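You operate a simulated robot arm through the tools that you are given. There is no shell and no other tool. Be economical: measure what you need, move in short steps, check, and stop when the job is done.

You are at the controls of a simulated robot arm. One attempt, no reset.

## Task
Swirl the white brush clean in the water and blot it.
Fine: blot on the pad and put the brush back; stand the cup on the mat once the brush is clean; leave the other brush.
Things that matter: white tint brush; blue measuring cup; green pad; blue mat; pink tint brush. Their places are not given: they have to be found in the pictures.

It is judged by the outcome, as a careful person would: the job done as asked, and still so three seconds after it is handed in. It fails if anything else is knocked over, pushed out of place, dropped, spilled or broken.

## Robot
A 7-joint arm with a two-finger parallel gripper, fixed in place. Base frame: the origin is at the foot of the arm, x ahead of it, y to its left, z up; the work surface is at about z = 820. Units: mm, degrees, N and s.
With the tool pointing down near the work surface it reaches from about 300 to 700 mm from the base axis. Its first joint turns from -66.0 to 66.0 degrees. Payload 1.57 kg.
Tool frame: the origin (TCP) lies between the finger pads and is the grasp point; the fingertips stand 30 mm ahead of it; z points along the fingers, y is the line along which they close. Largest opening 110 mm; finger width 24, thickness 12; the body of the gripper, 48 by 112 mm, starts 78 mm behind the TCP.
Orientation is told as [roll, pitch, yaw] about the base's x, y, z axes, in that order, counted from this pose: with the fingers straight down and closing along the base's y, the tool's x points along the base's -x, its y along +y and its z along -z.

## Interface
- The arm moves only by the tool drive_tool. Its argument "series" is one flat list of numbers, 6 for each row, row after row: the shift along the tool's x, y, z in units of 40 mm (1.0 is 40 mm), then the turn, a rotation vector about the tool's x, y, z in units of 8 degrees (1.0 is 8 degrees). In form: [x, y, z, ax, ay, az, x, y, z, ax, ay, az, ...]. A call has 1 to 10 rows; each row shifts and turns the commanded pose from where the row before left it, along the tool's axes as they then stand. "claw" is the gripper command, from -1 (fully open) to 1 (shut), values between in proportion, set as the call begins (left out, the last holds). A call with a number of a shift or a turn outside -1 to 1 is refused whole. A row lasts 0.2 s, in which the tool goes at most 50 mm and 8.6 degrees; a call with a longer step from one row to the next is refused whole, and so is a gripper value outside its range. Where a pose cannot be reached the arm comes as near as it can. A force on the tool above 70 N (or 10 N above the force at the start of the call, whichever is more), or a blocked arm, ends the call early, and 0.2 s more pass. The fingers move at their own pace (about 108 mm/s each) and stop on an object; they squeeze with about 43 N. The grip force told is the motor's: it shows also when the fingers shut on nothing. Time passes only in rows, and 0.2 s behind the last, so rows that do not move let the fingers close. It gives the time, the measured TCP pose, the force on the tool (base axes), the opening and the grip force at its end, in the units of the frame above (readings bear some noise).
- Cameras (640 x 400 px; columns grow to the right, rows downward): "scene" is fixed at [164.3, -390.5, 1399.8]; the picture's right is [0.79, -0.61, 0.00], its down [-0.36, -0.47, -0.81] and it looks along [0.50, 0.64, -0.59] (base axes); focal length 311 px, centre (320, 200). "wrist" rides on the gripper at [-36, 0, -80] in the tool frame; the picture's right is [0.00, -1.00, 0.00], its down [0.97, 0.00, -0.24] and it looks along [0.24, 0.00, 0.97] (tool axes); focal length 218 px, centre (320, 200).
- grab_frame(camera): a new picture of that camera. The clock stands still meanwhile.
- point_at(camera, pixels): for up to 12 pixels [column, row] of the newest picture of that camera ("zoom" is the newest enlarged one), the place [x, y, z] in the base frame of the surface seen there, good to about 3 mm. The clock stands still meanwhile.
- close_up(camera, box): a new picture of the part [left, top, right, bottom] of that camera's present view, enlarged. The clock stands still meanwhile.
- finish_job(): hands the job in; it is judged then, once.

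Go step by step. Measure first, check grasps and placings, and put right what went wrong. The budget is 80 turns and 38 pictures, counting those below and the enlarged ones. Unless the task says otherwise, let go and move clear before handing in, and close with one line.

The tools are called after "Emit:" as name(argument=value, ...) on one line, values as JSON. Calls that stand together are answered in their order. drive_tool: Moves the arm, as the interface text tells. Its arguments: {"type":"object","properties":{"series":{"type":"array"},"claw":{"type":"number"}},"required":["series"]} The other tools are called the same way: grab_frame (camera) takes a picture; point_at (camera, pixels) gives the place of the surface under pixels of a picture; close_up (camera, box) takes an enlarged picture of a part of a camera's view; finish_job () hands the job in.

At the start:

```text
clock: 0.0
position: [469.5, -8.2, 1177.3]
tool_rot: [0.0, 0.0, 0.0]
contact_force: [0.2, -0.3, 0.2]
grip_width: 109.9
grip_force: 0.0
```

scene: 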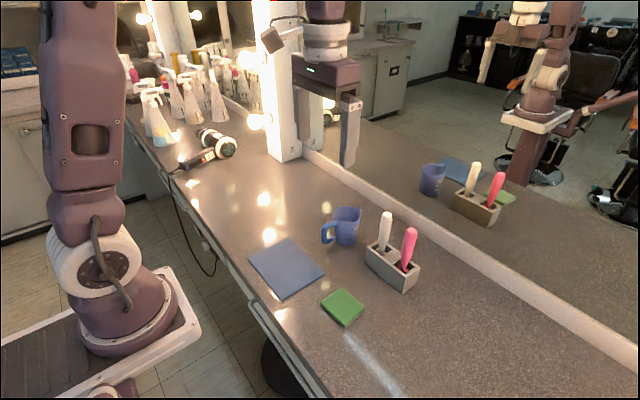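
wrist: 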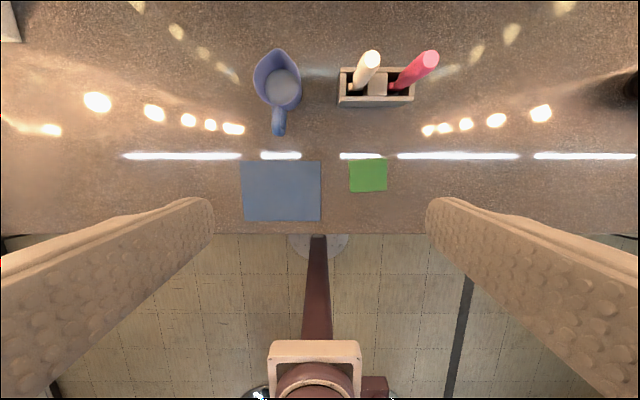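

The scene shows the cup at (345,228), the white brush at (385,230) and the pink one at (408,248) in a holder, with the pad at (343,307) and the mat at (286,268). I'll measure these points from the scene and take enlarged views.

Emit:
point_at(camera="wrist", pixels=[[370, 56], [360, 85], [430, 58], [342, 104], [412, 100], [344, 70], [278, 85], [278, 55], [279, 130], [281, 190], [368, 175], [377, 85]])

Emit:
close_up(camera="scene", box=[300, 190, 460, 290])

Emit:
close_up(camera="wrist", box=[240, 30, 448, 160])

```text
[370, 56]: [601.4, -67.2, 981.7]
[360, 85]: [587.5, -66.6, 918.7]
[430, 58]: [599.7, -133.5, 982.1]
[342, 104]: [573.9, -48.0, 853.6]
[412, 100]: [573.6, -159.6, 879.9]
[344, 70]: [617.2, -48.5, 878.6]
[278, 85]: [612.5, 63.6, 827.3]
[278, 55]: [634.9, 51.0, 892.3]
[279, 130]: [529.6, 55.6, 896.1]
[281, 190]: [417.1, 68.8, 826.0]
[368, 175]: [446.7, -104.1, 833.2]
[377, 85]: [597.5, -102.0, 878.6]
```

```text
4.00 times, centred on (380, 240) of scene
```

zoom: 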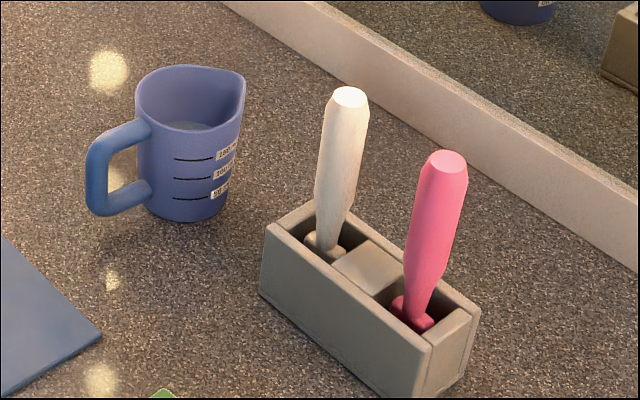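

```text
3.08 times, centred on (344, 95) of wrist
```

zoom: 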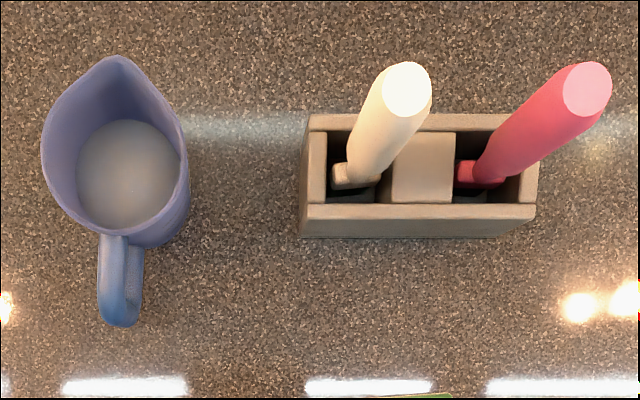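

The brush stands roughly upright, its top at (601,-67,982). I'll measure the brush, the slot and the cup more finely from the enlarged wrist view.

Emit:
point_at(camera="zoom", pixels=[[406, 70], [406, 110], [383, 90], [430, 90], [345, 150], [400, 150], [338, 175], [372, 175], [125, 160], [125, 225], [45, 150], [186, 150]])

Emit:
point_at(camera="scene", pixels=[[346, 224], [350, 222], [346, 240], [353, 235], [382, 240], [386, 220], [381, 250], [345, 160], [290, 268], [343, 305], [405, 250], [410, 232]])

Emit:
point_at(camera="wrist", pixels=[[244, 163], [318, 163], [318, 218], [247, 218], [351, 160], [385, 160], [386, 190], [351, 190], [278, 75], [270, 95], [290, 95], [280, 60]])

```text
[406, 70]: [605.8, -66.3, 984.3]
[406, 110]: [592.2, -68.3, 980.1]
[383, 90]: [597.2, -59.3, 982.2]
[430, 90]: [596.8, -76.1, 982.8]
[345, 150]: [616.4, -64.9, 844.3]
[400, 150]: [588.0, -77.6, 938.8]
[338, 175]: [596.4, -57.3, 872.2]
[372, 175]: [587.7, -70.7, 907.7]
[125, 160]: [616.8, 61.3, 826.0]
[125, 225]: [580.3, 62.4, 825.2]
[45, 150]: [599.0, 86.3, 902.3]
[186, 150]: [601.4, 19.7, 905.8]
```

```text
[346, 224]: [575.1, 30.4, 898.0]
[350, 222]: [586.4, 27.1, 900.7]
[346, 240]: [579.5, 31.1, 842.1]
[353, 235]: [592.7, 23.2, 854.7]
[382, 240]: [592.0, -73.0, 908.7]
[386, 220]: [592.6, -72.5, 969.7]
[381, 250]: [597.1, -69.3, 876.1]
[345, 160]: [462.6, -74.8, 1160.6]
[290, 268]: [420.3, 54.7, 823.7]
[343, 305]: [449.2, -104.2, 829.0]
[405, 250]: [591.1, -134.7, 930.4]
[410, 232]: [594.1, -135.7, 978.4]
```

```text
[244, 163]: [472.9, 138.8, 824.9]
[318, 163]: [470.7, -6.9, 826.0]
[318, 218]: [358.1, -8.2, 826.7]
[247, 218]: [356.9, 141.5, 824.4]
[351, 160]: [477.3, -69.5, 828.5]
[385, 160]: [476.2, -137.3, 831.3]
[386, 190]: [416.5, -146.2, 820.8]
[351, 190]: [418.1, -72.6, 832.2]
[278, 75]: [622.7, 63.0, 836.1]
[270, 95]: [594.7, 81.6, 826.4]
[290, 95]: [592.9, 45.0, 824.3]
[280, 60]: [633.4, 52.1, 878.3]
```

Brush axis is at about (600,-68) with its top at 982. The cup centre is about (600,53) with its rim at about 903. I'll move above the white brush with the gripper part open.

Emit:
drive_tool(series=[-0.65, -0.3, 0.68, 0, 0, 0, -0.65, -0.3, 0.68, 0, 0, 0, -0.65, -0.3, 0.68, 0, 0, 0, -0.65, -0.3, 0.68, 0, 0, 0, -0.65, -0.3, 0.68, 0, 0, 0, 0, 0, 0, 0, 0, 0], claw=0.09)

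Emit:
grab_frame(camera="wrist")

```text
clock: 1.4
position: [596.5, -69.8, 1040.4]
tool_rot: [0.1, 0.0, -0.1]
contact_force: [-0.1, 0.0, 0.6]
grip_width: 50.1
grip_force: 0.0
```

```text
33 pictures are left
```

wrist: 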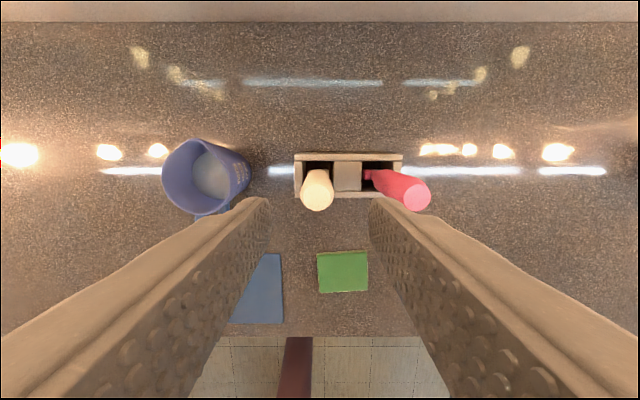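

The brush top at (317,190) is between the fingers. I'll check its place and the nearby clearances before descending.

Emit:
point_at(camera="wrist", pixels=[[317, 190], [303, 190], [331, 190], [317, 205], [317, 176], [400, 190], [412, 198], [197, 175], [320, 10], [325, 165], [310, 163], [340, 175]])

Emit:
close_up(camera="wrist", box=[150, 130, 438, 310])

```text
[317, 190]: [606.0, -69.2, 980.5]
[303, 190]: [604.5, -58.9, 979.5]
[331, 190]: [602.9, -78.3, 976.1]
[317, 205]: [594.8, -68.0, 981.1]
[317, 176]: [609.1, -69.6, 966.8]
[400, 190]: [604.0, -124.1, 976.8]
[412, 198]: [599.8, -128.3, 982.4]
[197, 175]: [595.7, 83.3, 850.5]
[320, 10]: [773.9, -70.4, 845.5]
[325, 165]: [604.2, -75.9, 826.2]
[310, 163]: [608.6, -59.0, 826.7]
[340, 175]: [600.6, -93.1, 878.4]
```

```text
2.22 times, centred on (294, 220) of wrist
```

zoom: 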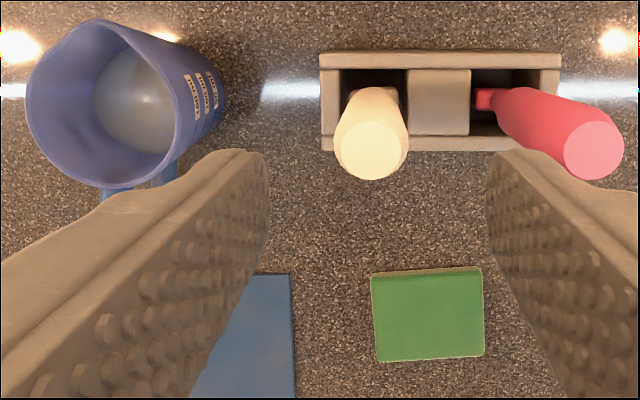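

The slot floor is at about 826, so the brush tip sits there, about 155 mm below its top. I'll descend straight to about z 947 and then close.

Emit:
drive_tool(series=[-0.09, 0.02, 0.6, 0, 0, 0, 0, 0, 0.6, 0, 0, 0, 0, 0, 0.6, 0, 0, 0, 0, 0, 0.53, 0, 0, 0, 0, 0, 0, 0, 0, 0])

Emit:
drive_tool(series=[0, 0, 0, 0, 0, 0, 0, 0, 0, 0, 0, 0], claw=1)

Emit:
close_up(camera="scene", box=[300, 150, 460, 290])

```text
clock: 2.6
position: [602.9, -67.4, 945.6]
tool_rot: [0.0, -0.1, 0.0]
contact_force: [-0.9, 0.5, 0.1]
grip_width: 50.2
grip_force: 0.0
```

```text
clock: 3.2
position: [601.8, -69.2, 946.9]
tool_rot: [-0.1, 0.0, 0.0]
contact_force: [0.3, -0.4, 0.2]
grip_width: 22.3
grip_force: 35.0
```

```text
2.86 times, centred on (380, 220) of scene
```

zoom: 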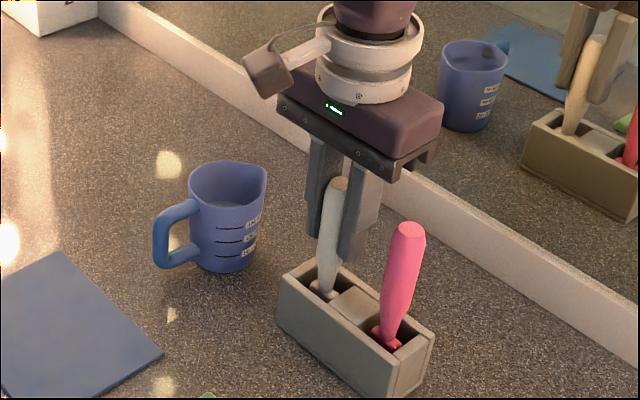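

Gripped at 22 mm opening. I'll lift 120 mm straight up and look at the brush head.

Emit:
drive_tool(series=[0, 0, -0.4, 0, 0, 0, 0, 0, -0.6, 0, 0, 0, 0, 0, -0.7, 0, 0, 0, 0, 0, -0.7, 0, 0, 0, 0, 0, -0.6, 0, 0, 0, 0, 0, 0, 0, 0, 0])

Emit:
close_up(camera="scene", box=[300, 110, 460, 270])

```text
clock: 4.6
position: [602.8, -67.6, 1069.0]
tool_rot: [-0.1, 0.0, 0.0]
contact_force: [0.2, 0.5, 0.3]
grip_width: 22.2
grip_force: 35.4
```

```text
2.50 times, centred on (380, 190) of scene
```

zoom: 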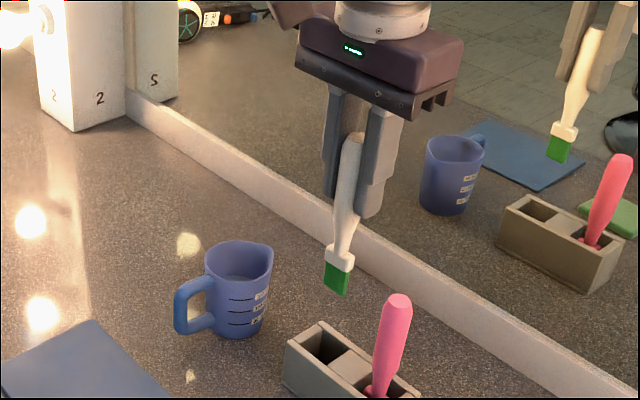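

The brush head is loaded with green tint at (336,280). I'll measure its tip and the cup rim.

Emit:
point_at(camera="zoom", pixels=[[336, 290], [327, 286], [345, 291], [337, 268], [325, 262], [353, 270], [353, 140], [240, 278], [238, 244], [236, 290], [265, 262], [206, 260]])

```text
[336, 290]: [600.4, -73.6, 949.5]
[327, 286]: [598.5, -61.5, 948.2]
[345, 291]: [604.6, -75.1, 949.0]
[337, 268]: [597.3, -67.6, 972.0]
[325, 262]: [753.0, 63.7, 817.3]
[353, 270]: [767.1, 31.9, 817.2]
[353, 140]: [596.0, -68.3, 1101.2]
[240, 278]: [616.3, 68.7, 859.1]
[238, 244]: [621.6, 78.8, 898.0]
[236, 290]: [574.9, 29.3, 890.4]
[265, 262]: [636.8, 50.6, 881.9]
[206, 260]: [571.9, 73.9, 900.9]
```

The tip hangs about 121 mm below the TCP and clears the cup rim (903) at this height. I'll move over the cup centre at (601,53).

Emit:
drive_tool(series=[0, 0.5, 0, 0, 0, 0, 0, 0.65, 0, 0, 0, 0, 0.02, 0.7, 0, 0, 0, 0, 0, 0.65, 0, 0, 0, 0, 0, 0.5, 0, 0, 0, 0, 0, 0, 0, 0, 0, 0])

Emit:
close_up(camera="wrist", box=[240, 130, 400, 230])

Emit:
close_up(camera="scene", box=[280, 140, 408, 260])

```text
clock: 6.0
position: [601.6, 52.8, 1066.5]
tool_rot: [0.1, 0.0, -0.1]
contact_force: [0.0, 0.3, -0.9]
grip_width: 22.3
grip_force: 34.6
```

```text
4.00 times, centred on (320, 180) of wrist
```

zoom: 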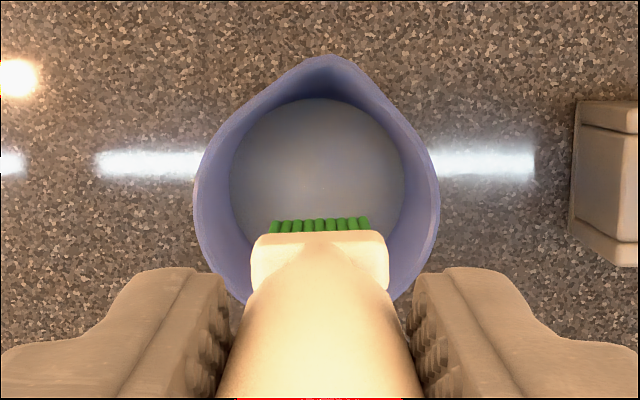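

```text
3.33 times, centred on (344, 200) of scene
```

zoom: 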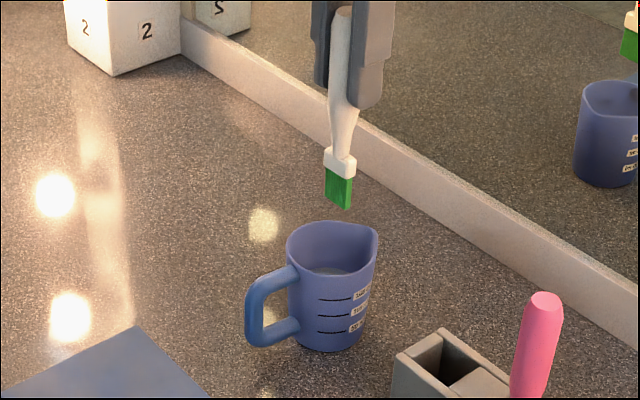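

The brush is centred in y over the cup, and the cup axis is about 2 mm nearer in x. I'll lower until the tip is near z 834, well under the water surface.

Emit:
drive_tool(series=[0.05, 0.01, 0.5, 0, 0, 0, 0, 0, 0.6, 0, 0, 0, 0, 0, 0.6, 0, 0, 0, 0, 0, 0.6, 0, 0, 0, 0, 0, 0.48, 0, 0, 0, 0, 0, 0, 0, 0, 0])

Emit:
close_up(camera="scene", box=[280, 160, 408, 260])

```text
clock: 7.4
position: [601.2, 53.3, 957.3]
tool_rot: [0.1, 0.0, 0.0]
contact_force: [-0.3, -0.4, 0.0]
grip_width: 22.2
grip_force: 34.5
```

```text
4.00 times, centred on (344, 210) of scene
```

zoom: 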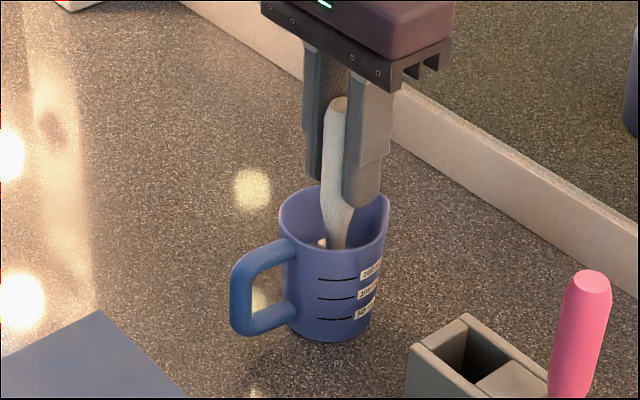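

The head is in the water at tip z of about 836 with no contact force. I'll swirl in circles of about 9 mm radius.

Emit:
drive_tool(series=[0.225, 0, 0.05, 0, 0, 0, -0.066, 0.159, 0, 0, 0, 0, -0.159, 0.066, 0, 0, 0, 0, -0.159, -0.066, 0, 0, 0, 0, -0.066, -0.159, 0, 0, 0, 0, 0.066, -0.159, 0, 0, 0, 0, 0.159, -0.066, 0, 0, 0, 0, 0.159, 0.066, 0, 0, 0, 0, 0.066, 0.159, 0, 0, 0, 0])

Emit:
drive_tool(series=[-0.066, 0.159, 0, 0, 0, 0, -0.159, 0.066, 0, 0, 0, 0, -0.159, -0.066, 0, 0, 0, 0, -0.066, -0.159, 0, 0, 0, 0, 0.066, -0.159, 0, 0, 0, 0, 0.159, -0.066, 0, 0, 0, 0, 0.159, 0.066, 0, 0, 0, 0, 0.066, 0.159, 0, 0, 0, 0])

Emit:
drive_tool(series=[-0.066, 0.159, 0, 0, 0, 0, -0.159, 0.066, 0, 0, 0, 0, -0.159, -0.066, 0, 0, 0, 0, -0.066, -0.159, 0, 0, 0, 0, 0.066, -0.159, 0, 0, 0, 0, 0.159, -0.066, 0, 0, 0, 0, 0.159, 0.066, 0, 0, 0, 0, 0.066, 0.159, 0, 0, 0, 0])

Emit:
drive_tool(series=[-0.066, 0.159, 0, 0, 0, 0, -0.159, 0.066, 0, 0, 0, 0, -0.159, -0.066, 0, 0, 0, 0, -0.066, -0.159, 0, 0, 0, 0, 0.066, -0.159, 0, 0, 0, 0, 0.159, -0.066, 0, 0, 0, 0, 0.159, 0.066, 0, 0, 0, 0, 0.066, 0.159, 0, 0, 0, 0, -0.225, 0, 0, 0, 0, 0])

Emit:
drive_tool(series=[0, 0, -0.3, 0, 0, 0, 0, 0, -0.5, 0, 0, 0, 0, 0, -0.6, 0, 0, 0, 0, 0, -0.6, 0, 0, 0, 0, 0, -0.6, 0, 0, 0, 0, 0, -0.2, 0, 0, 0, 0, 0, 0, 0, 0, 0])

Emit:
close_up(camera="scene", box=[280, 140, 408, 260])

```text
clock: 9.4
position: [590.8, 51.8, 955.0]
tool_rot: [0.1, 0.0, -0.1]
contact_force: [-0.1, 0.0, 0.3]
grip_width: 22.2
grip_force: 35.1
```

```text
clock: 11.2
position: [590.4, 51.4, 954.6]
tool_rot: [0.0, 0.0, -0.1]
contact_force: [-0.1, -0.9, -0.1]
grip_width: 22.4
grip_force: 35.0
```

```text
clock: 13.0
position: [590.4, 52.1, 954.6]
tool_rot: [0.0, 0.0, -0.1]
contact_force: [0.1, -0.8, -0.9]
grip_width: 21.7
grip_force: 35.3
```

```text
clock: 15.0
position: [600.6, 52.7, 955.5]
tool_rot: [0.0, 0.1, 0.1]
contact_force: [0.1, -0.1, -0.1]
grip_width: 22.0
grip_force: 35.1
```

```text
clock: 16.6
position: [601.2, 53.0, 1065.4]
tool_rot: [0.0, 0.1, 0.1]
contact_force: [-0.2, -0.7, -0.3]
grip_width: 22.0
grip_force: 34.7
```

```text
3.33 times, centred on (344, 200) of scene
```

zoom: 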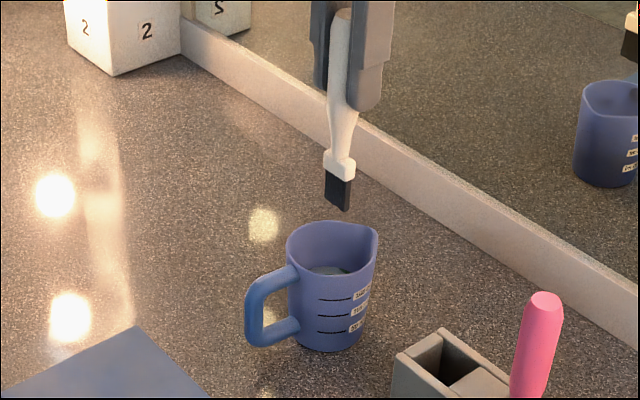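

The bristles are now black and free of green. I'll move over the pad centre at (447,-105).

Emit:
drive_tool(series=[0.45, -0.45, 0, 0, 0, 0, 0.6, -0.62, 0, 0, 0, 0, 0.75, -0.77, 0, 0, 0, 0, 0.75, -0.77, 0, 0, 0, 0, 0.7, -0.72, 0, 0, 0, 0, 0.6, -0.62, 0.2, 0, 0, 0, 0, 0, 0, 0, 0, 0])

Emit:
close_up(camera="scene", box=[260, 180, 420, 340])

```text
clock: 18.2
position: [449.8, -106.0, 1058.2]
tool_rot: [0.0, 0.0, 0.0]
contact_force: [0.3, 0.0, -0.4]
grip_width: 22.4
grip_force: 34.9
```

```text
2.50 times, centred on (340, 260) of scene
```

zoom: 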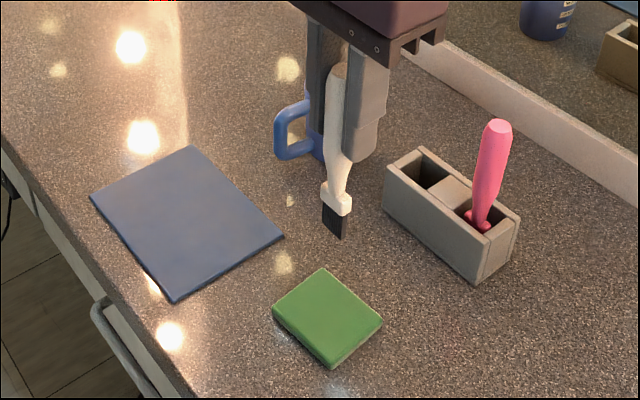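

Emit:
point_at(camera="zoom", pixels=[[333, 234], [327, 228], [342, 236], [325, 275], [280, 310], [375, 322], [330, 355], [327, 315], [335, 205]])

```text
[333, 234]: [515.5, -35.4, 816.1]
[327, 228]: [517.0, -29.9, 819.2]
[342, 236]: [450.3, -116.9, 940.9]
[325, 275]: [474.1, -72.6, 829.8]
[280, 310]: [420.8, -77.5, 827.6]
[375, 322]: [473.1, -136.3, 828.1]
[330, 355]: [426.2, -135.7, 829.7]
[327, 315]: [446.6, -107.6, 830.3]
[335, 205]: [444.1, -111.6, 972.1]
```

The tip is at about z 938 over the pad top at 830. I'll descend to just above the pad, then in small steps watching the force.

Emit:
drive_tool(series=[0.06, 0, 0.5, 0, 0, 0, 0, 0, 0.6, 0, 0, 0, 0, 0, 0.6, 0, 0, 0, 0, 0, 0.5, 0, 0, 0, 0, 0, 0.35, 0, 0, 0, 0, 0, 0, 0, 0, 0])

Emit:
drive_tool(series=[0, 0, 0.05, 0, 0, 0, 0, 0, 0, 0, 0, 0])

Emit:
close_up(camera="scene", box=[300, 250, 396, 340])

```text
clock: 19.6
position: [444.0, -105.4, 954.1]
tool_rot: [-0.1, 0.0, 0.0]
contact_force: [-0.4, 0.2, -0.1]
grip_width: 22.1
grip_force: 34.8
```

```text
clock: 20.2
position: [445.5, -105.2, 953.1]
tool_rot: [0.0, 0.0, 0.0]
contact_force: [0.7, -0.2, 0.6]
grip_width: 22.3
grip_force: 35.2
```

```text
4.44 times, centred on (348, 295) of scene
```

zoom: 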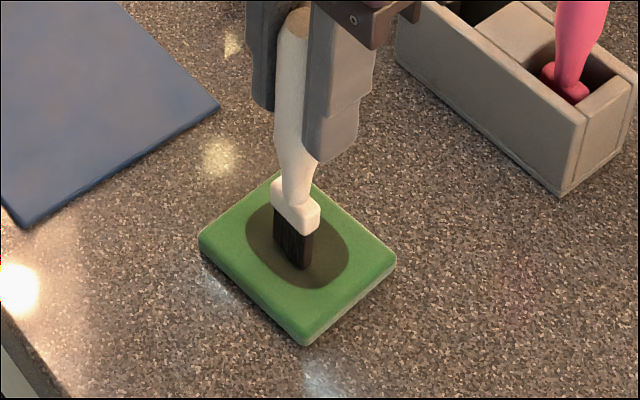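

A dark damp mark has formed under the bristles at (298,245), but there is no force yet. I'll press a little further in 1 mm steps.

Emit:
drive_tool(series=[0, 0, 0.03, 0, 0, 0, 0, 0, 0.03, 0, 0, 0, 0, 0, 0, 0, 0, 0])

Emit:
drive_tool(series=[0, 0, 0.025, 0, 0, 0, 0, 0, 0, 0, 0, 0])

```text
clock: 21.0
position: [443.4, -105.7, 952.3]
tool_rot: [0.0, -0.2, 0.0]
contact_force: [-1.7, -0.4, 32.5]
grip_width: 22.3
grip_force: 34.4
```

```text
clock: 21.6
position: [445.2, -105.9, 950.5]
tool_rot: [-0.1, -0.1, 0.1]
contact_force: [2.2, 0.5, 31.5]
grip_width: 22.0
grip_force: 35.0
```

The bristles are pressing firmly at 32 N. I'll hold briefly, then lift and look at the brush.

Emit:
drive_tool(series=[0, 0, 0, 0, 0, 0, 0, 0, 0, 0, 0, 0, 0, 0, 0, 0, 0, 0, 0, 0, -0.1, 0, 0, 0, 0, 0, -0.4, 0, 0, 0, 0, 0, 0, 0, 0, 0])

Emit:
close_up(camera="scene", box=[300, 230, 396, 340])

```text
clock: 23.0
position: [443.2, -104.9, 971.0]
tool_rot: [0.0, 0.1, 0.0]
contact_force: [-0.1, -0.1, -0.5]
grip_width: 22.1
grip_force: 34.6
```

```text
3.64 times, centred on (348, 285) of scene
```

zoom: 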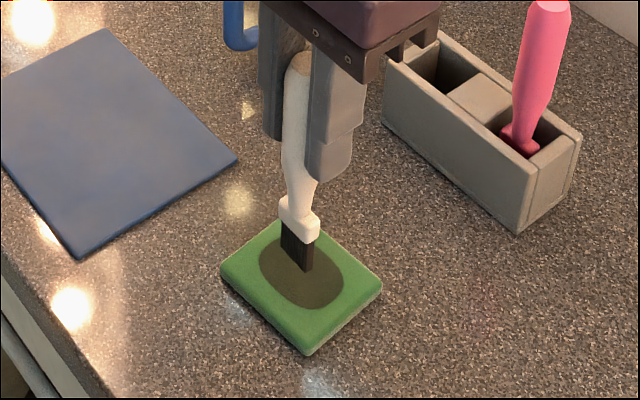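

The pad shows a clear damp mark at (300,270). One more gentle dab, then I'll lift to carry height.

Emit:
drive_tool(series=[0, 0, 0.4, 0, 0, 0, 0, 0, 0.08, 0, 0, 0, 0, 0, 0, 0, 0, 0, 0, 0, 0, 0, 0, 0, 0, 0, 0, 0, 0, 0])

Emit:
drive_tool(series=[0, 0, -0.2, 0, 0, 0, 0, 0, -0.5, 0, 0, 0, 0, 0, -0.65, 0, 0, 0, 0, 0, -0.65, 0, 0, 0, 0, 0, -0.6, 0, 0, 0, 0, 0, -0.35, 0, 0, 0, 0, 0, 0, 0, 0, 0])

Emit:
close_up(camera="scene", box=[280, 180, 420, 330])

```text
clock: 24.2
position: [443.5, -106.7, 952.9]
tool_rot: [0.0, 0.0, 0.1]
contact_force: [-0.2, -0.2, 0.5]
grip_width: 22.2
grip_force: 34.8
```

```text
clock: 25.8
position: [443.5, -106.5, 1072.7]
tool_rot: [-0.1, 0.0, 0.0]
contact_force: [0.1, 0.7, 0.4]
grip_width: 22.1
grip_force: 35.1
```

```text
2.67 times, centred on (350, 255) of scene
```

zoom: 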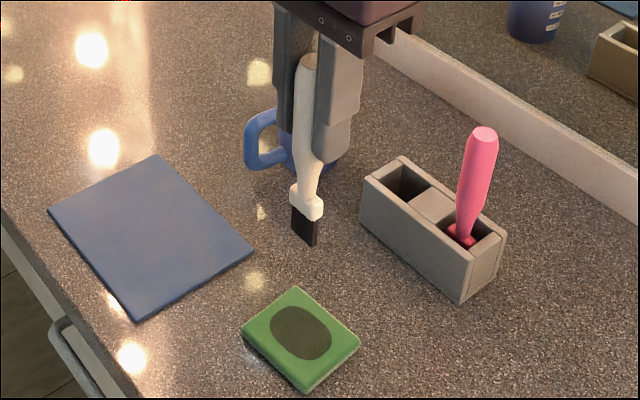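

The pad is dampened and the brush is clean. I'll retrace the recorded shifts to come back over the holder's empty slot.

Emit:
drive_tool(series=[-0.6, 0.14, 0, 0, 0, 0, -0.8, 0.19, 0, 0, 0, 0, -0.9, 0.21, 0, 0, 0, 0, -0.9, 0.21, 0, 0, 0, 0, -0.78, 0.19, 0, 0, 0, 0, 0, 0, 0, 0, 0, 0, 0, 0, 0, 0, 0, 0])

Emit:
close_up(camera="wrist", box=[240, 130, 400, 230])

Emit:
close_up(camera="scene", box=[330, 150, 450, 290])

```text
clock: 27.4
position: [602.6, -67.3, 1069.8]
tool_rot: [0.0, 0.0, 0.0]
contact_force: [1.0, -1.0, -1.2]
grip_width: 22.1
grip_force: 34.8
```

```text
4.00 times, centred on (320, 180) of wrist
```

zoom: 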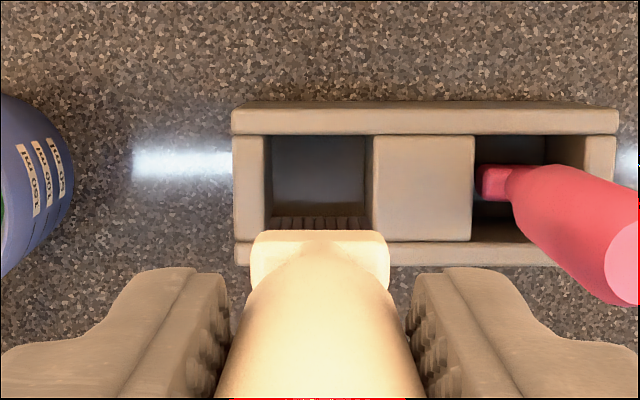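

```text
2.86 times, centred on (390, 220) of scene
```

zoom: 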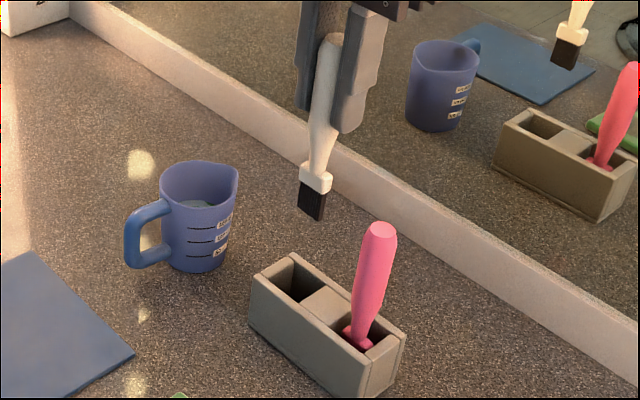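

The slot lines up with the brush head: its centre is at column 318 and the brush at 320 in the wrist zoom. I'll lower it, slowing near the bottom.

Emit:
drive_tool(series=[0, 0, 0.5, 0, 0, 0, 0, 0, 0.5, 0, 0, 0, 0, 0, 0.5, 0, 0, 0, 0, 0, 0.5, 0, 0, 0, 0, 0, 0.4, 0, 0, 0, 0, 0, 0.3, 0, 0, 0, 0, 0, 0.2, 0, 0, 0, 0, 0, 0.08, 0, 0, 0, 0, 0, 0, 0, 0, 0])

Emit:
close_up(camera="scene", box=[330, 150, 450, 290])

```text
clock: 29.4
position: [601.6, -68.6, 951.6]
tool_rot: [0.1, -0.1, 0.0]
contact_force: [-0.8, -0.3, -0.7]
grip_width: 22.1
grip_force: 35.2
```

```text
2.86 times, centred on (390, 220) of scene
```

zoom: 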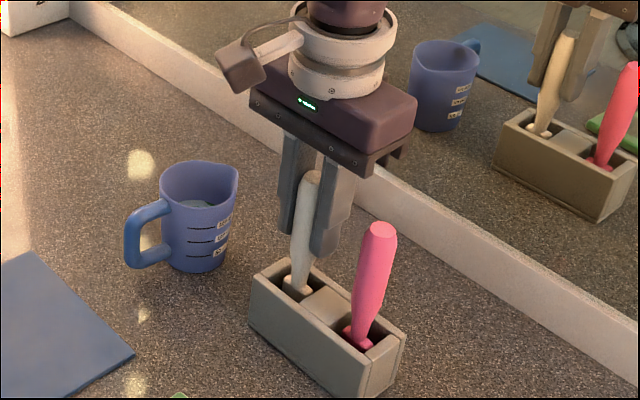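

The head is in the slot with about 3 mm left to go and no contact yet. I'll lower in small steps.

Emit:
drive_tool(series=[0, 0, 0.04, 0, 0, 0, 0, 0, 0, 0, 0, 0])

Emit:
drive_tool(series=[0, 0, 0.025, 0, 0, 0, 0, 0, 0, 0, 0, 0])

```text
clock: 30.0
position: [603.0, -67.9, 949.3]
tool_rot: [0.0, 0.0, 0.0]
contact_force: [0.4, 0.2, -0.2]
grip_width: 22.3
grip_force: 34.8
```

```text
clock: 30.6
position: [603.1, -67.3, 948.5]
tool_rot: [0.0, 0.0, 0.0]
contact_force: [-0.2, 0.1, -1.2]
grip_width: 22.1
grip_force: 35.0
```

It is within about a millimetre of the floor. I'll open to 50 mm only, staying clear of the pink brush, and check.

Emit:
drive_tool(series=[0, 0, 0.02, 0, 0, 0, 0, 0, 0, 0, 0, 0])

Emit:
drive_tool(series=[0, 0, 0, 0, 0, 0, 0, 0, 0, 0, 0, 0], claw=0.09)

Emit:
drive_tool(series=[0, 0, -0.3, 0, 0, 0, 0, 0, -0.6, 0, 0, 0, 0, 0, -0.7, 0, 0, 0, 0, 0, -0.7, 0, 0, 0, 0, 0, -0.6, 0, 0, 0, 0, 0, 0, 0, 0, 0])

Emit:
close_up(camera="scene", box=[310, 180, 438, 290])

```text
clock: 31.2
position: [604.3, -67.1, 946.5]
tool_rot: [0.0, -0.1, 0.1]
contact_force: [-0.1, 0.1, -1.8]
grip_width: 22.1
grip_force: 34.7
```

```text
clock: 31.8
position: [604.0, -68.3, 948.3]
tool_rot: [0.0, 0.0, 0.1]
contact_force: [0.3, 0.4, 0.0]
grip_width: 49.9
grip_force: 0.1
```

```text
clock: 33.2
position: [603.4, -68.5, 1063.9]
tool_rot: [0.0, 0.0, 0.1]
contact_force: [0.1, -0.1, 0.1]
grip_width: 50.1
grip_force: 0.0
```

```text
3.64 times, centred on (374, 235) of scene
```

zoom: 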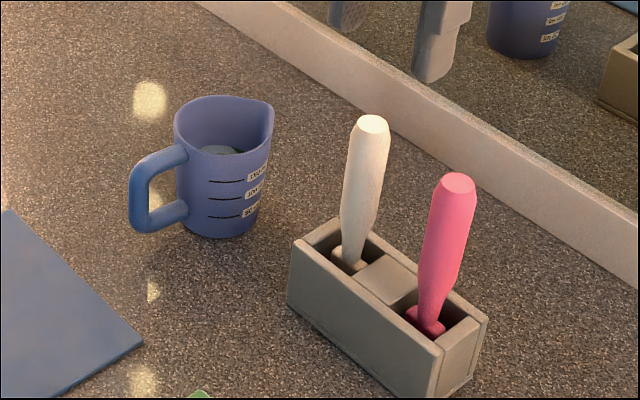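

The white brush is back upright in its slot and the pink one is undisturbed. Next I'll move over the cup with the gripper fully open.

Emit:
drive_tool(series=[0.02, 0.5, 0, 0, 0, 0, 0.03, 0.65, 0, 0, 0, 0, 0.03, 0.75, 0, 0, 0, 0, 0, 0.65, 0, 0, 0, 0, 0, 0.49, 0, 0, 0, 0, 0, 0, 0, 0, 0, 0])

Emit:
drive_tool(series=[0, 0, 0.5, 0, 0, 0, 0, 0, 0.5, 0, 0, 0, 0, 0, 0, 0, 0, 0, 0, 0, 0, 0, 0, 0], claw=-1)

Emit:
grab_frame(camera="wrist")

```text
clock: 34.6
position: [599.0, 53.9, 1063.4]
tool_rot: [0.0, 0.0, 0.0]
contact_force: [-0.2, 0.6, 0.2]
grip_width: 50.1
grip_force: 0.0
```

```text
clock: 35.6
position: [598.7, 54.5, 1023.4]
tool_rot: [0.0, 0.0, 0.0]
contact_force: [0.4, 0.3, -1.1]
grip_width: 109.9
grip_force: 0.0
```

```text
17 pictures are left
```

wrist: 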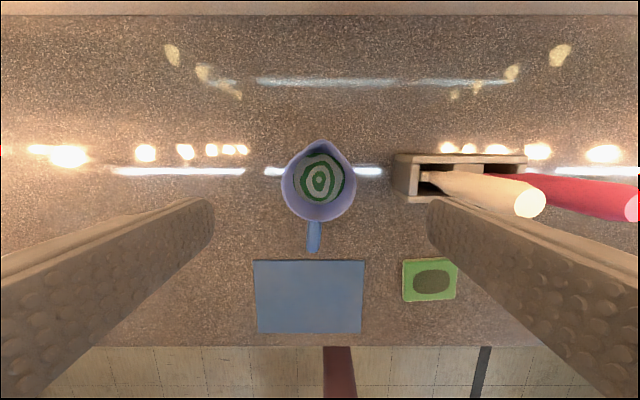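

The cup sits between the fingers around (320,180) and its water shows a green swirl. I'll measure the rim for exact centring.

Emit:
point_at(camera="wrist", pixels=[[284, 180], [356, 180], [320, 140], [320, 220], [288, 195], [350, 195], [314, 232], [314, 248], [295, 180], [344, 180], [320, 156], [320, 202]])

Emit:
close_up(camera="wrist", box=[256, 130, 384, 260])

```text
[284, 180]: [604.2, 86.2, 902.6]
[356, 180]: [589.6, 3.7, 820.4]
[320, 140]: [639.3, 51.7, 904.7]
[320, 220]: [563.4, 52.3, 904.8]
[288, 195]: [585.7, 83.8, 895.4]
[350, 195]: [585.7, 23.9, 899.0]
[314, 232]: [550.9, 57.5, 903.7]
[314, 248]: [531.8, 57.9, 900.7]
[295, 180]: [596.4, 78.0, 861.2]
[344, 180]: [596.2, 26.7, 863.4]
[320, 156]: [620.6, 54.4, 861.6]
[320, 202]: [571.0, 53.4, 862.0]
```

```text
3.08 times, centred on (320, 195) of wrist
```

zoom: 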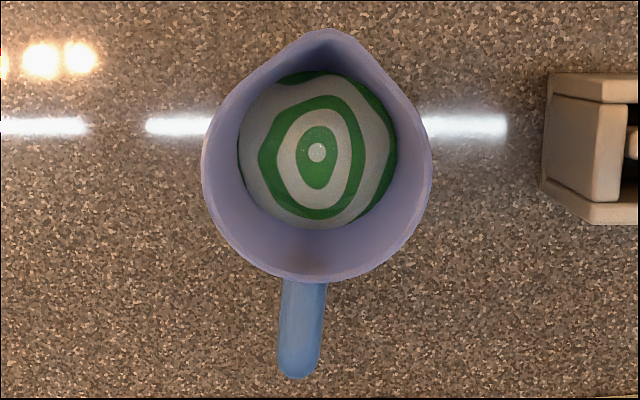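

Cup axis is about (596.5,53), water level 862, rim 904, so there is plenty of freeboard. I'll descend to about z 866 around the cup body.

Emit:
drive_tool(series=[0.05, -0.02, 0.5, 0, 0, 0, 0, 0, 0.6, 0, 0, 0, 0, 0, 0.6, 0, 0, 0, 0, 0, 0.6, 0, 0, 0, 0, 0, 0.6, 0, 0, 0, 0, 0, 0.6, 0, 0, 0, 0, 0, 0.43, 0, 0, 0, 0, 0, 0, 0, 0, 0])

Emit:
close_up(camera="scene", box=[280, 140, 440, 280])

```text
clock: 37.4
position: [600.1, 53.8, 864.9]
tool_rot: [0.0, 0.0, 0.0]
contact_force: [-0.8, 0.3, 0.6]
grip_width: 110.2
grip_force: 0.0
```

```text
2.86 times, centred on (360, 210) of scene
```

zoom: 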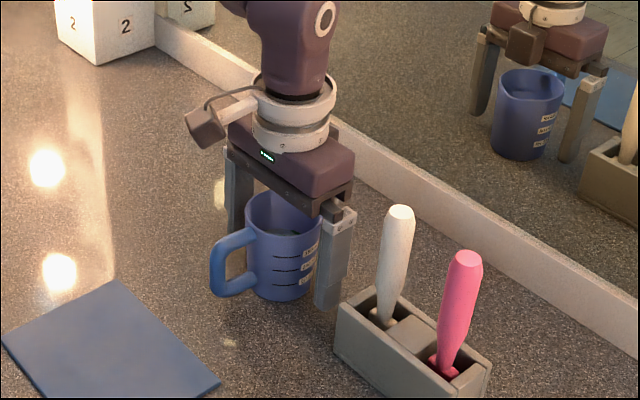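

The fingers straddle the cup cleanly. I'll close to about 74 mm first, then shut gently on it.

Emit:
drive_tool(series=[0.05, -0.01, 0, 0, 0, 0, 0, 0, 0, 0, 0, 0, 0, 0, 0, 0, 0, 0], claw=-0.34)

Emit:
drive_tool(series=[0, 0, 0, 0, 0, 0, 0, 0, 0, 0, 0, 0, 0, 0, 0, 0, 0, 0], claw=1)

Emit:
drive_tool(series=[0, 0, -0.1, 0, 0, 0, 0, 0, -0.2, 0, 0, 0, 0, 0, -0.2, 0, 0, 0, 0, 0, -0.1, 0, 0, 0, 0, 0, 0, 0, 0, 0])

Emit:
close_up(camera="scene", box=[280, 140, 440, 280])

```text
clock: 38.2
position: [595.6, 53.6, 866.5]
tool_rot: [0.1, 0.1, 0.0]
contact_force: [0.5, 0.4, 0.2]
grip_width: 73.4
grip_force: 0.0
```

```text
clock: 39.0
position: [596.4, 52.8, 866.1]
tool_rot: [0.0, -0.1, 0.0]
contact_force: [0.7, -0.9, 0.6]
grip_width: 68.7
grip_force: 43.0
```

```text
clock: 40.2
position: [594.6, 52.2, 890.2]
tool_rot: [0.0, -0.1, -0.1]
contact_force: [0.3, 0.5, -2.0]
grip_width: 68.0
grip_force: 43.2
```

```text
2.86 times, centred on (360, 210) of scene
```

zoom: 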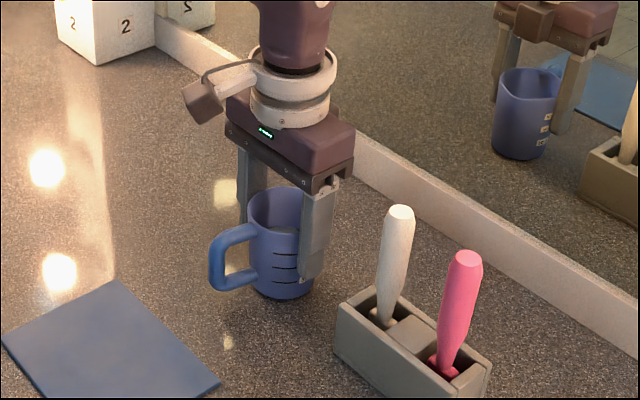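

The cup is held at 68 mm and raised about 24 mm, level. I'll carry it slowly to the mat centre at about (420,66), with soft starts and stops.

Emit:
drive_tool(series=[0.075, 0, 0, 0, 0, 0, 0.15, 0.02, 0, 0, 0, 0, 0.23, 0.02, 0, 0, 0, 0, 0.3, 0.02, 0, 0, 0, 0, 0.34, 0.03, 0, 0, 0, 0, 0.34, 0.03, 0, 0, 0, 0, 0.3, 0.02, 0, 0, 0, 0, 0.23, 0.02, 0, 0, 0, 0, 0.15, 0.01, 0, 0, 0, 0, 0.075, 0, 0, 0, 0, 0])

Emit:
drive_tool(series=[0.075, 0, 0, 0, 0, 0, 0.15, 0.02, 0, 0, 0, 0, 0.23, 0.02, 0, 0, 0, 0, 0.3, 0.02, 0, 0, 0, 0, 0.34, 0.03, 0, 0, 0, 0, 0.34, 0.03, 0, 0, 0, 0, 0.3, 0.02, 0, 0, 0, 0, 0.23, 0.02, 0, 0, 0, 0, 0.15, 0.01, 0, 0, 0, 0, 0.075, 0, 0, 0, 0, 0])

Emit:
close_up(camera="scene", box=[220, 180, 380, 320])

```text
clock: 42.4
position: [508.6, 58.9, 889.1]
tool_rot: [0.0, 0.0, -0.1]
contact_force: [0.3, -0.4, -1.3]
grip_width: 68.0
grip_force: 42.9
```

```text
clock: 44.6
position: [421.5, 67.0, 890.4]
tool_rot: [-0.1, 0.1, -0.1]
contact_force: [1.0, -0.6, -1.9]
grip_width: 67.6
grip_force: 43.0
```

```text
2.86 times, centred on (300, 250) of scene
```

zoom: 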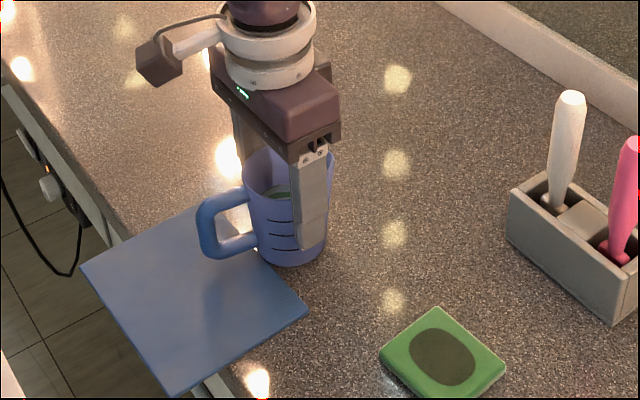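

The mat has shifted: its far corner is now at (307,308) in the zoom. So the fingers slid up the cup and the cup was dragged into the mat rather than carried. I'll stop and measure everything.

Emit:
grab_frame(camera="scene")

Emit:
grab_frame(camera="wrist")

```text
12 pictures are left
```

scene: 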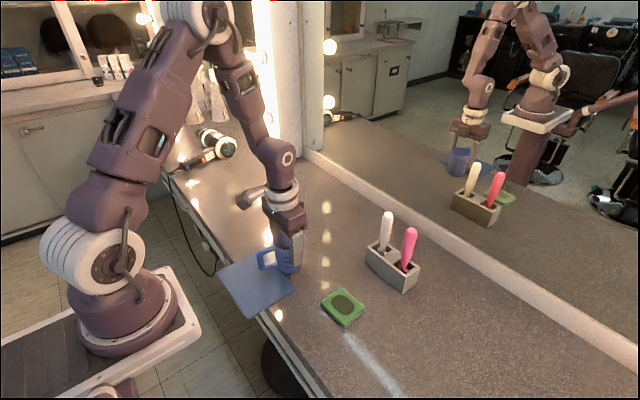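

```text
11 pictures are left
```

wrist: 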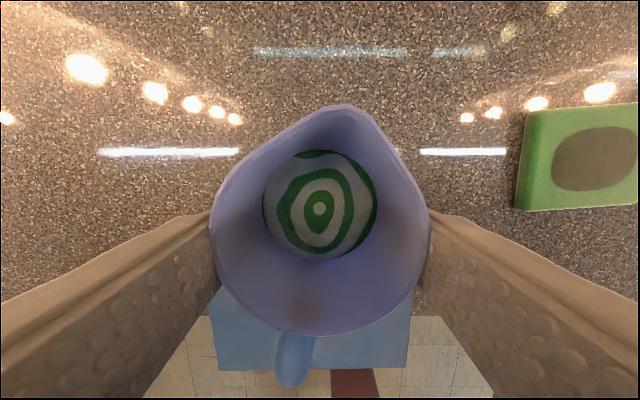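

Emit:
point_at(camera="scene", pixels=[[219, 270], [295, 289], [249, 317], [255, 290], [275, 285], [258, 252], [245, 262], [264, 310], [300, 268], [225, 285]])

Emit:
point_at(camera="wrist", pixels=[[222, 290], [410, 300], [220, 365], [405, 362], [320, 110], [230, 240], [320, 330], [320, 210], [450, 312], [430, 330], [290, 380]])

```text
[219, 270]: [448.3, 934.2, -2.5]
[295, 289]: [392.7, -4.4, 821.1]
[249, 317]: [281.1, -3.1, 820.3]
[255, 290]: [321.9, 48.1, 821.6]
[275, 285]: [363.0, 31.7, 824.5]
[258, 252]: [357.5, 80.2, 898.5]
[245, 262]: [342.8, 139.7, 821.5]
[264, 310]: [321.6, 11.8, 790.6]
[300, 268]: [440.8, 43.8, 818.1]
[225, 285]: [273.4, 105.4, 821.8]
```

```text
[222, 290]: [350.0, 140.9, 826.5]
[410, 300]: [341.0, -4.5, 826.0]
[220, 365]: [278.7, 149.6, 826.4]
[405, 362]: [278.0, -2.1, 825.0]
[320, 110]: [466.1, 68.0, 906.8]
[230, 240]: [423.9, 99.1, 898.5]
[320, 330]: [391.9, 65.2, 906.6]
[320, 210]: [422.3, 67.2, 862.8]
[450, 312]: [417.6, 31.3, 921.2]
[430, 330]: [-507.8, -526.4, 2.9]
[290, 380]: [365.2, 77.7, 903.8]
```

The rim is still at 905, so the cup never left the counter and pushed the mat 77 mm; the mat now spans x 280–393 and overhangs the edge. The cup is upright and unspilled. I'll slide it slowly back to its old place, then bring the mat back.

Emit:
drive_tool(series=[-0.075, 0, 0, 0, 0, 0, -0.15, -0.02, 0, 0, 0, 0, -0.23, -0.02, 0, 0, 0, 0, -0.3, -0.02, 0, 0, 0, 0, -0.34, -0.03, 0, 0, 0, 0, -0.34, -0.03, 0, 0, 0, 0, -0.3, -0.02, 0, 0, 0, 0, -0.23, -0.02, 0, 0, 0, 0, -0.15, -0.01, 0, 0, 0, 0, -0.075, 0, 0, 0, 0, 0])

Emit:
drive_tool(series=[-0.075, 0, 0, 0, 0, 0, -0.15, -0.02, 0, 0, 0, 0, -0.23, -0.02, 0, 0, 0, 0, -0.3, -0.02, 0, 0, 0, 0, -0.34, -0.03, 0, 0, 0, 0, -0.34, -0.03, 0, 0, 0, 0, -0.3, -0.02, 0, 0, 0, 0, -0.23, -0.02, 0, 0, 0, 0, -0.15, -0.01, 0, 0, 0, 0, -0.075, 0, 0, 0, 0, 0])

Emit:
drive_tool(series=[0, 0, 0, 0, 0, 0, 0, 0, 0, 0, 0, 0, 0, 0, 0, 0, 0, 0], claw=-0.34)

Emit:
drive_tool(series=[0, 0, -0.4, 0, 0, 0, 0, 0, -0.6, 0, 0, 0, 0, 0, -0.7, 0, 0, 0, 0, 0, -0.7, 0, 0, 0, 0, 0, -0.7, 0, 0, 0, 0, 0, -0.7, 0, 0, 0, 0, 0, -0.5, 0, 0, 0, 0, 0, 0, 0, 0, 0], claw=-1)

Emit:
grab_frame(camera="wrist")

```text
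clock: 46.8
position: [507.6, 60.2, 890.0]
tool_rot: [0.0, 0.1, 0.0]
contact_force: [-1.0, -0.3, -2.5]
grip_width: 67.8
grip_force: 43.3
```

```text
clock: 49.0
position: [596.8, 52.1, 888.8]
tool_rot: [-0.1, 0.0, 0.0]
contact_force: [0.1, -0.5, -1.3]
grip_width: 67.9
grip_force: 43.1
```

```text
clock: 49.8
position: [595.8, 51.9, 889.8]
tool_rot: [0.0, 0.1, -0.1]
contact_force: [-0.4, 0.2, 0.8]
grip_width: 73.5
grip_force: 0.2
```

```text
clock: 51.6
position: [595.7, 54.1, 1062.3]
tool_rot: [0.0, 0.0, 0.0]
contact_force: [-0.1, -0.1, -0.6]
grip_width: 109.8
grip_force: 0.1
```

```text
10 pictures are left
```

wrist: 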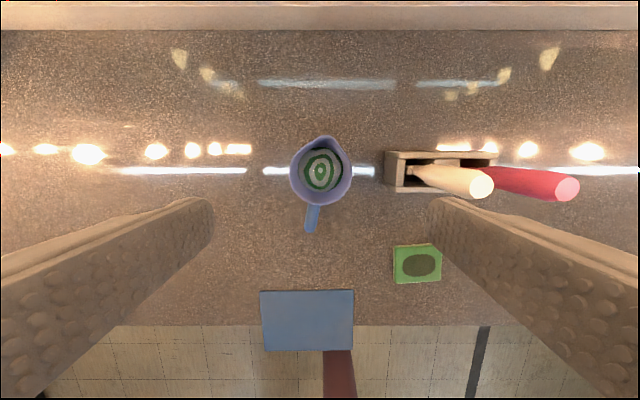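

Emit:
point_at(camera="wrist", pixels=[[263, 294], [351, 293], [265, 349], [351, 349], [230, 322], [390, 322], [312, 210], [309, 228], [320, 203], [292, 170], [350, 170], [305, 215]])

```text
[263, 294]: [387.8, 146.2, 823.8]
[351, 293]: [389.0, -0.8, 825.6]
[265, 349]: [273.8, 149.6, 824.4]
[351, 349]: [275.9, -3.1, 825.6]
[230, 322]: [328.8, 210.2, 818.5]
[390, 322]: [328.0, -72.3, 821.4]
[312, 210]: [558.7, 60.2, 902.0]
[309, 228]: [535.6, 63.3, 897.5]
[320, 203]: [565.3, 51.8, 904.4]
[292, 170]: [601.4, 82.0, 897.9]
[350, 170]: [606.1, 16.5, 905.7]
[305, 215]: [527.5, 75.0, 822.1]
```

The mat spans x 275–389 with the counter edge at about 325, so its centre is barely supported. I'll close the fingers, come down on its supported part near (367,72), and draw it back by friction.

Emit:
drive_tool(series=[0.4, 0.06, 0, 0, 0, 0, 0.7, 0.06, 0, 0, 0, 0, 0.8, 0.06, 0, 0, 0, 0, 0.85, 0.06, 0, 0, 0, 0, 0.85, 0.06, 0, 0, 0, 0, 0.85, 0.06, 0, 0, 0, 0, 0.8, 0.06, 0, 0, 0, 0, 0.47, 0.06, 0, 0, 0, 0, 0, 0, 0, 0, 0, 0], claw=1)

Emit:
drive_tool(series=[0, 0, 0.6, 0, 0, 0, 0, 0, 0.8, 0, 0, 0, 0, 0, 0.8, 0, 0, 0, 0, 0, 0.8, 0, 0, 0, 0, 0, 0.8, 0, 0, 0, 0, 0, 0.6, 0, 0, 0, 0, 0, 0.4, 0, 0, 0, 0, 0, 0.15, 0, 0, 0, 0, 0, 0, 0, 0, 0])

```text
clock: 53.6
position: [366.1, 74.3, 1061.4]
tool_rot: [0.0, 0.0, 0.0]
contact_force: [0.3, 0.0, 0.2]
grip_width: 0.3
grip_force: 21.2
```

```text
clock: 55.6
position: [367.8, 70.3, 863.5]
tool_rot: [0.0, 0.0, 0.0]
contact_force: [-0.1, 0.3, -0.8]
grip_width: 0.0
grip_force: 21.0
```

Fingertips are at about z 833, some 8 mm above the mat. I'll go down in small steps until light contact.

Emit:
drive_tool(series=[0, 0, 0.1, 0, 0, 0, 0, 0, 0.05, 0, 0, 0, 0, 0, 0, 0, 0, 0])

Emit:
drive_tool(series=[0, 0, 0.04, 0, 0, 0, 0, 0, 0, 0, 0, 0])

```text
clock: 56.4
position: [368.0, 71.1, 858.3]
tool_rot: [0.0, 0.0, 0.0]
contact_force: [0.7, -0.3, 0.7]
grip_width: 0.0
grip_force: 21.4
```

```text
clock: 57.0
position: [367.1, 70.9, 857.1]
tool_rot: [0.0, 0.0, 0.0]
contact_force: [0.0, 0.7, 0.4]
grip_width: 0.0
grip_force: 21.0
```

Emit:
drive_tool(series=[0, 0, 0.04, 0, 0, 0, 0, 0, 0, 0, 0, 0])

Emit:
drive_tool(series=[0, 0, 0.03, 0, 0, 0, 0, 0, 0, 0, 0, 0])

```text
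clock: 57.6
position: [367.3, 71.2, 854.4]
tool_rot: [0.0, 0.0, 0.1]
contact_force: [-2.0, -0.6, 14.8]
grip_width: 0.0
grip_force: 21.3
```

```text
clock: 58.3
position: [367.0, 71.3, 854.9]
tool_rot: [0.0, -0.2, -0.1]
contact_force: [-4.0, 0.1, 24.2]
grip_width: 0.0
grip_force: 20.9
stopped in row 2: the force on the tool passed its limit (the readings are from after the stop); the commanded pose is now the measured one
```

In contact. I'll start drawing the mat in +x with small steps and watch the force.

Emit:
drive_tool(series=[-0.1, 0, 0.02, 0, 0, 0, -0.2, 0, 0, 0, 0, 0, -0.2, 0, 0, 0, 0, 0, 0, 0, 0, 0, 0, 0])

Emit:
grab_frame(camera="wrist")

```text
clock: 58.8
position: [367.3, 71.2, 855.1]
tool_rot: [-0.1, 0.3, -0.1]
contact_force: [-8.1, 3.6, 30.4]
grip_width: 0.0
grip_force: 21.2
stopped in row 2: the force on the tool passed its limit (the readings are from after the stop); the commanded pose is now the measured one
```

```text
9 pictures are left
```

wrist: 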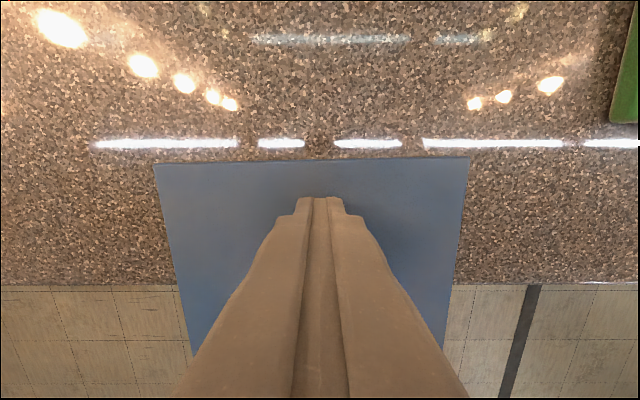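

The press is too stiff. I'll ease off slightly and read the force.

Emit:
drive_tool(series=[0, 0, -0.01, 0, 0, 0, 0, 0, 0, 0, 0, 0])

```text
clock: 59.4
position: [368.4, 72.5, 854.5]
tool_rot: [-0.1, 0.4, -0.2]
contact_force: [-9.0, -1.8, 44.6]
grip_width: 0.0
grip_force: 21.5
```

Emit:
drive_tool(series=[0, 0, -0.07, 0, 0, 0, 0, 0, 0, 0, 0, 0])

```text
clock: 60.0
position: [368.5, 72.2, 858.2]
tool_rot: [-0.1, 0.4, -0.1]
contact_force: [0.3, 0.2, -0.5]
grip_width: 0.0
grip_force: 21.5
```

Emit:
drive_tool(series=[0, 0, 0.04, 0, 0, 0, 0, 0, 0, 0, 0, 0])

```text
clock: 60.6
position: [367.5, 72.6, 855.6]
tool_rot: [-0.1, 0.4, -0.2]
contact_force: [-0.7, -0.2, -0.4]
grip_width: 0.0
grip_force: 21.4
```

Emit:
drive_tool(series=[0, 0, 0.02, 0, 0, 0, 0, 0, 0, 0, 0, 0])

```text
clock: 61.2
position: [367.4, 71.3, 854.9]
tool_rot: [0.0, 0.4, -0.2]
contact_force: [-2.0, 1.0, 10.2]
grip_width: 0.1
grip_force: 21.0
```

Light contact at 10 N. I'll try drawing the mat slowly.

Emit:
drive_tool(series=[-0.05, 0, 0, 0, 0, 0, -0.1, 0, 0, 0, 0, 0, -0.1, 0, 0, 0, 0, 0, -0.1, 0, 0, 0, 0, 0, 0, 0, 0, 0, 0, 0])

Emit:
grab_frame(camera="wrist")

```text
clock: 62.4
position: [380.9, 72.0, 855.1]
tool_rot: [-0.1, 0.4, -0.1]
contact_force: [-18.6, 1.3, 22.4]
grip_width: 0.0
grip_force: 21.5
```

```text
8 pictures are left
```

wrist: 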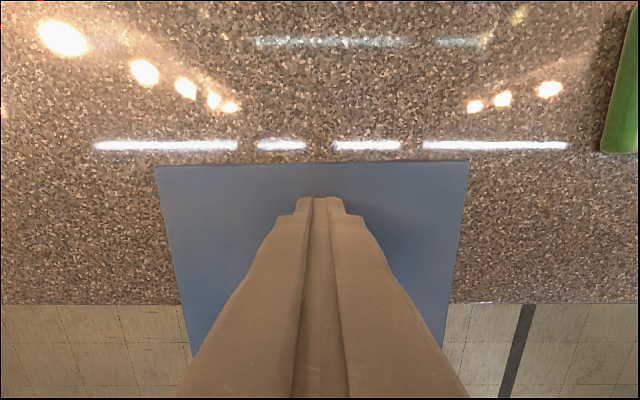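

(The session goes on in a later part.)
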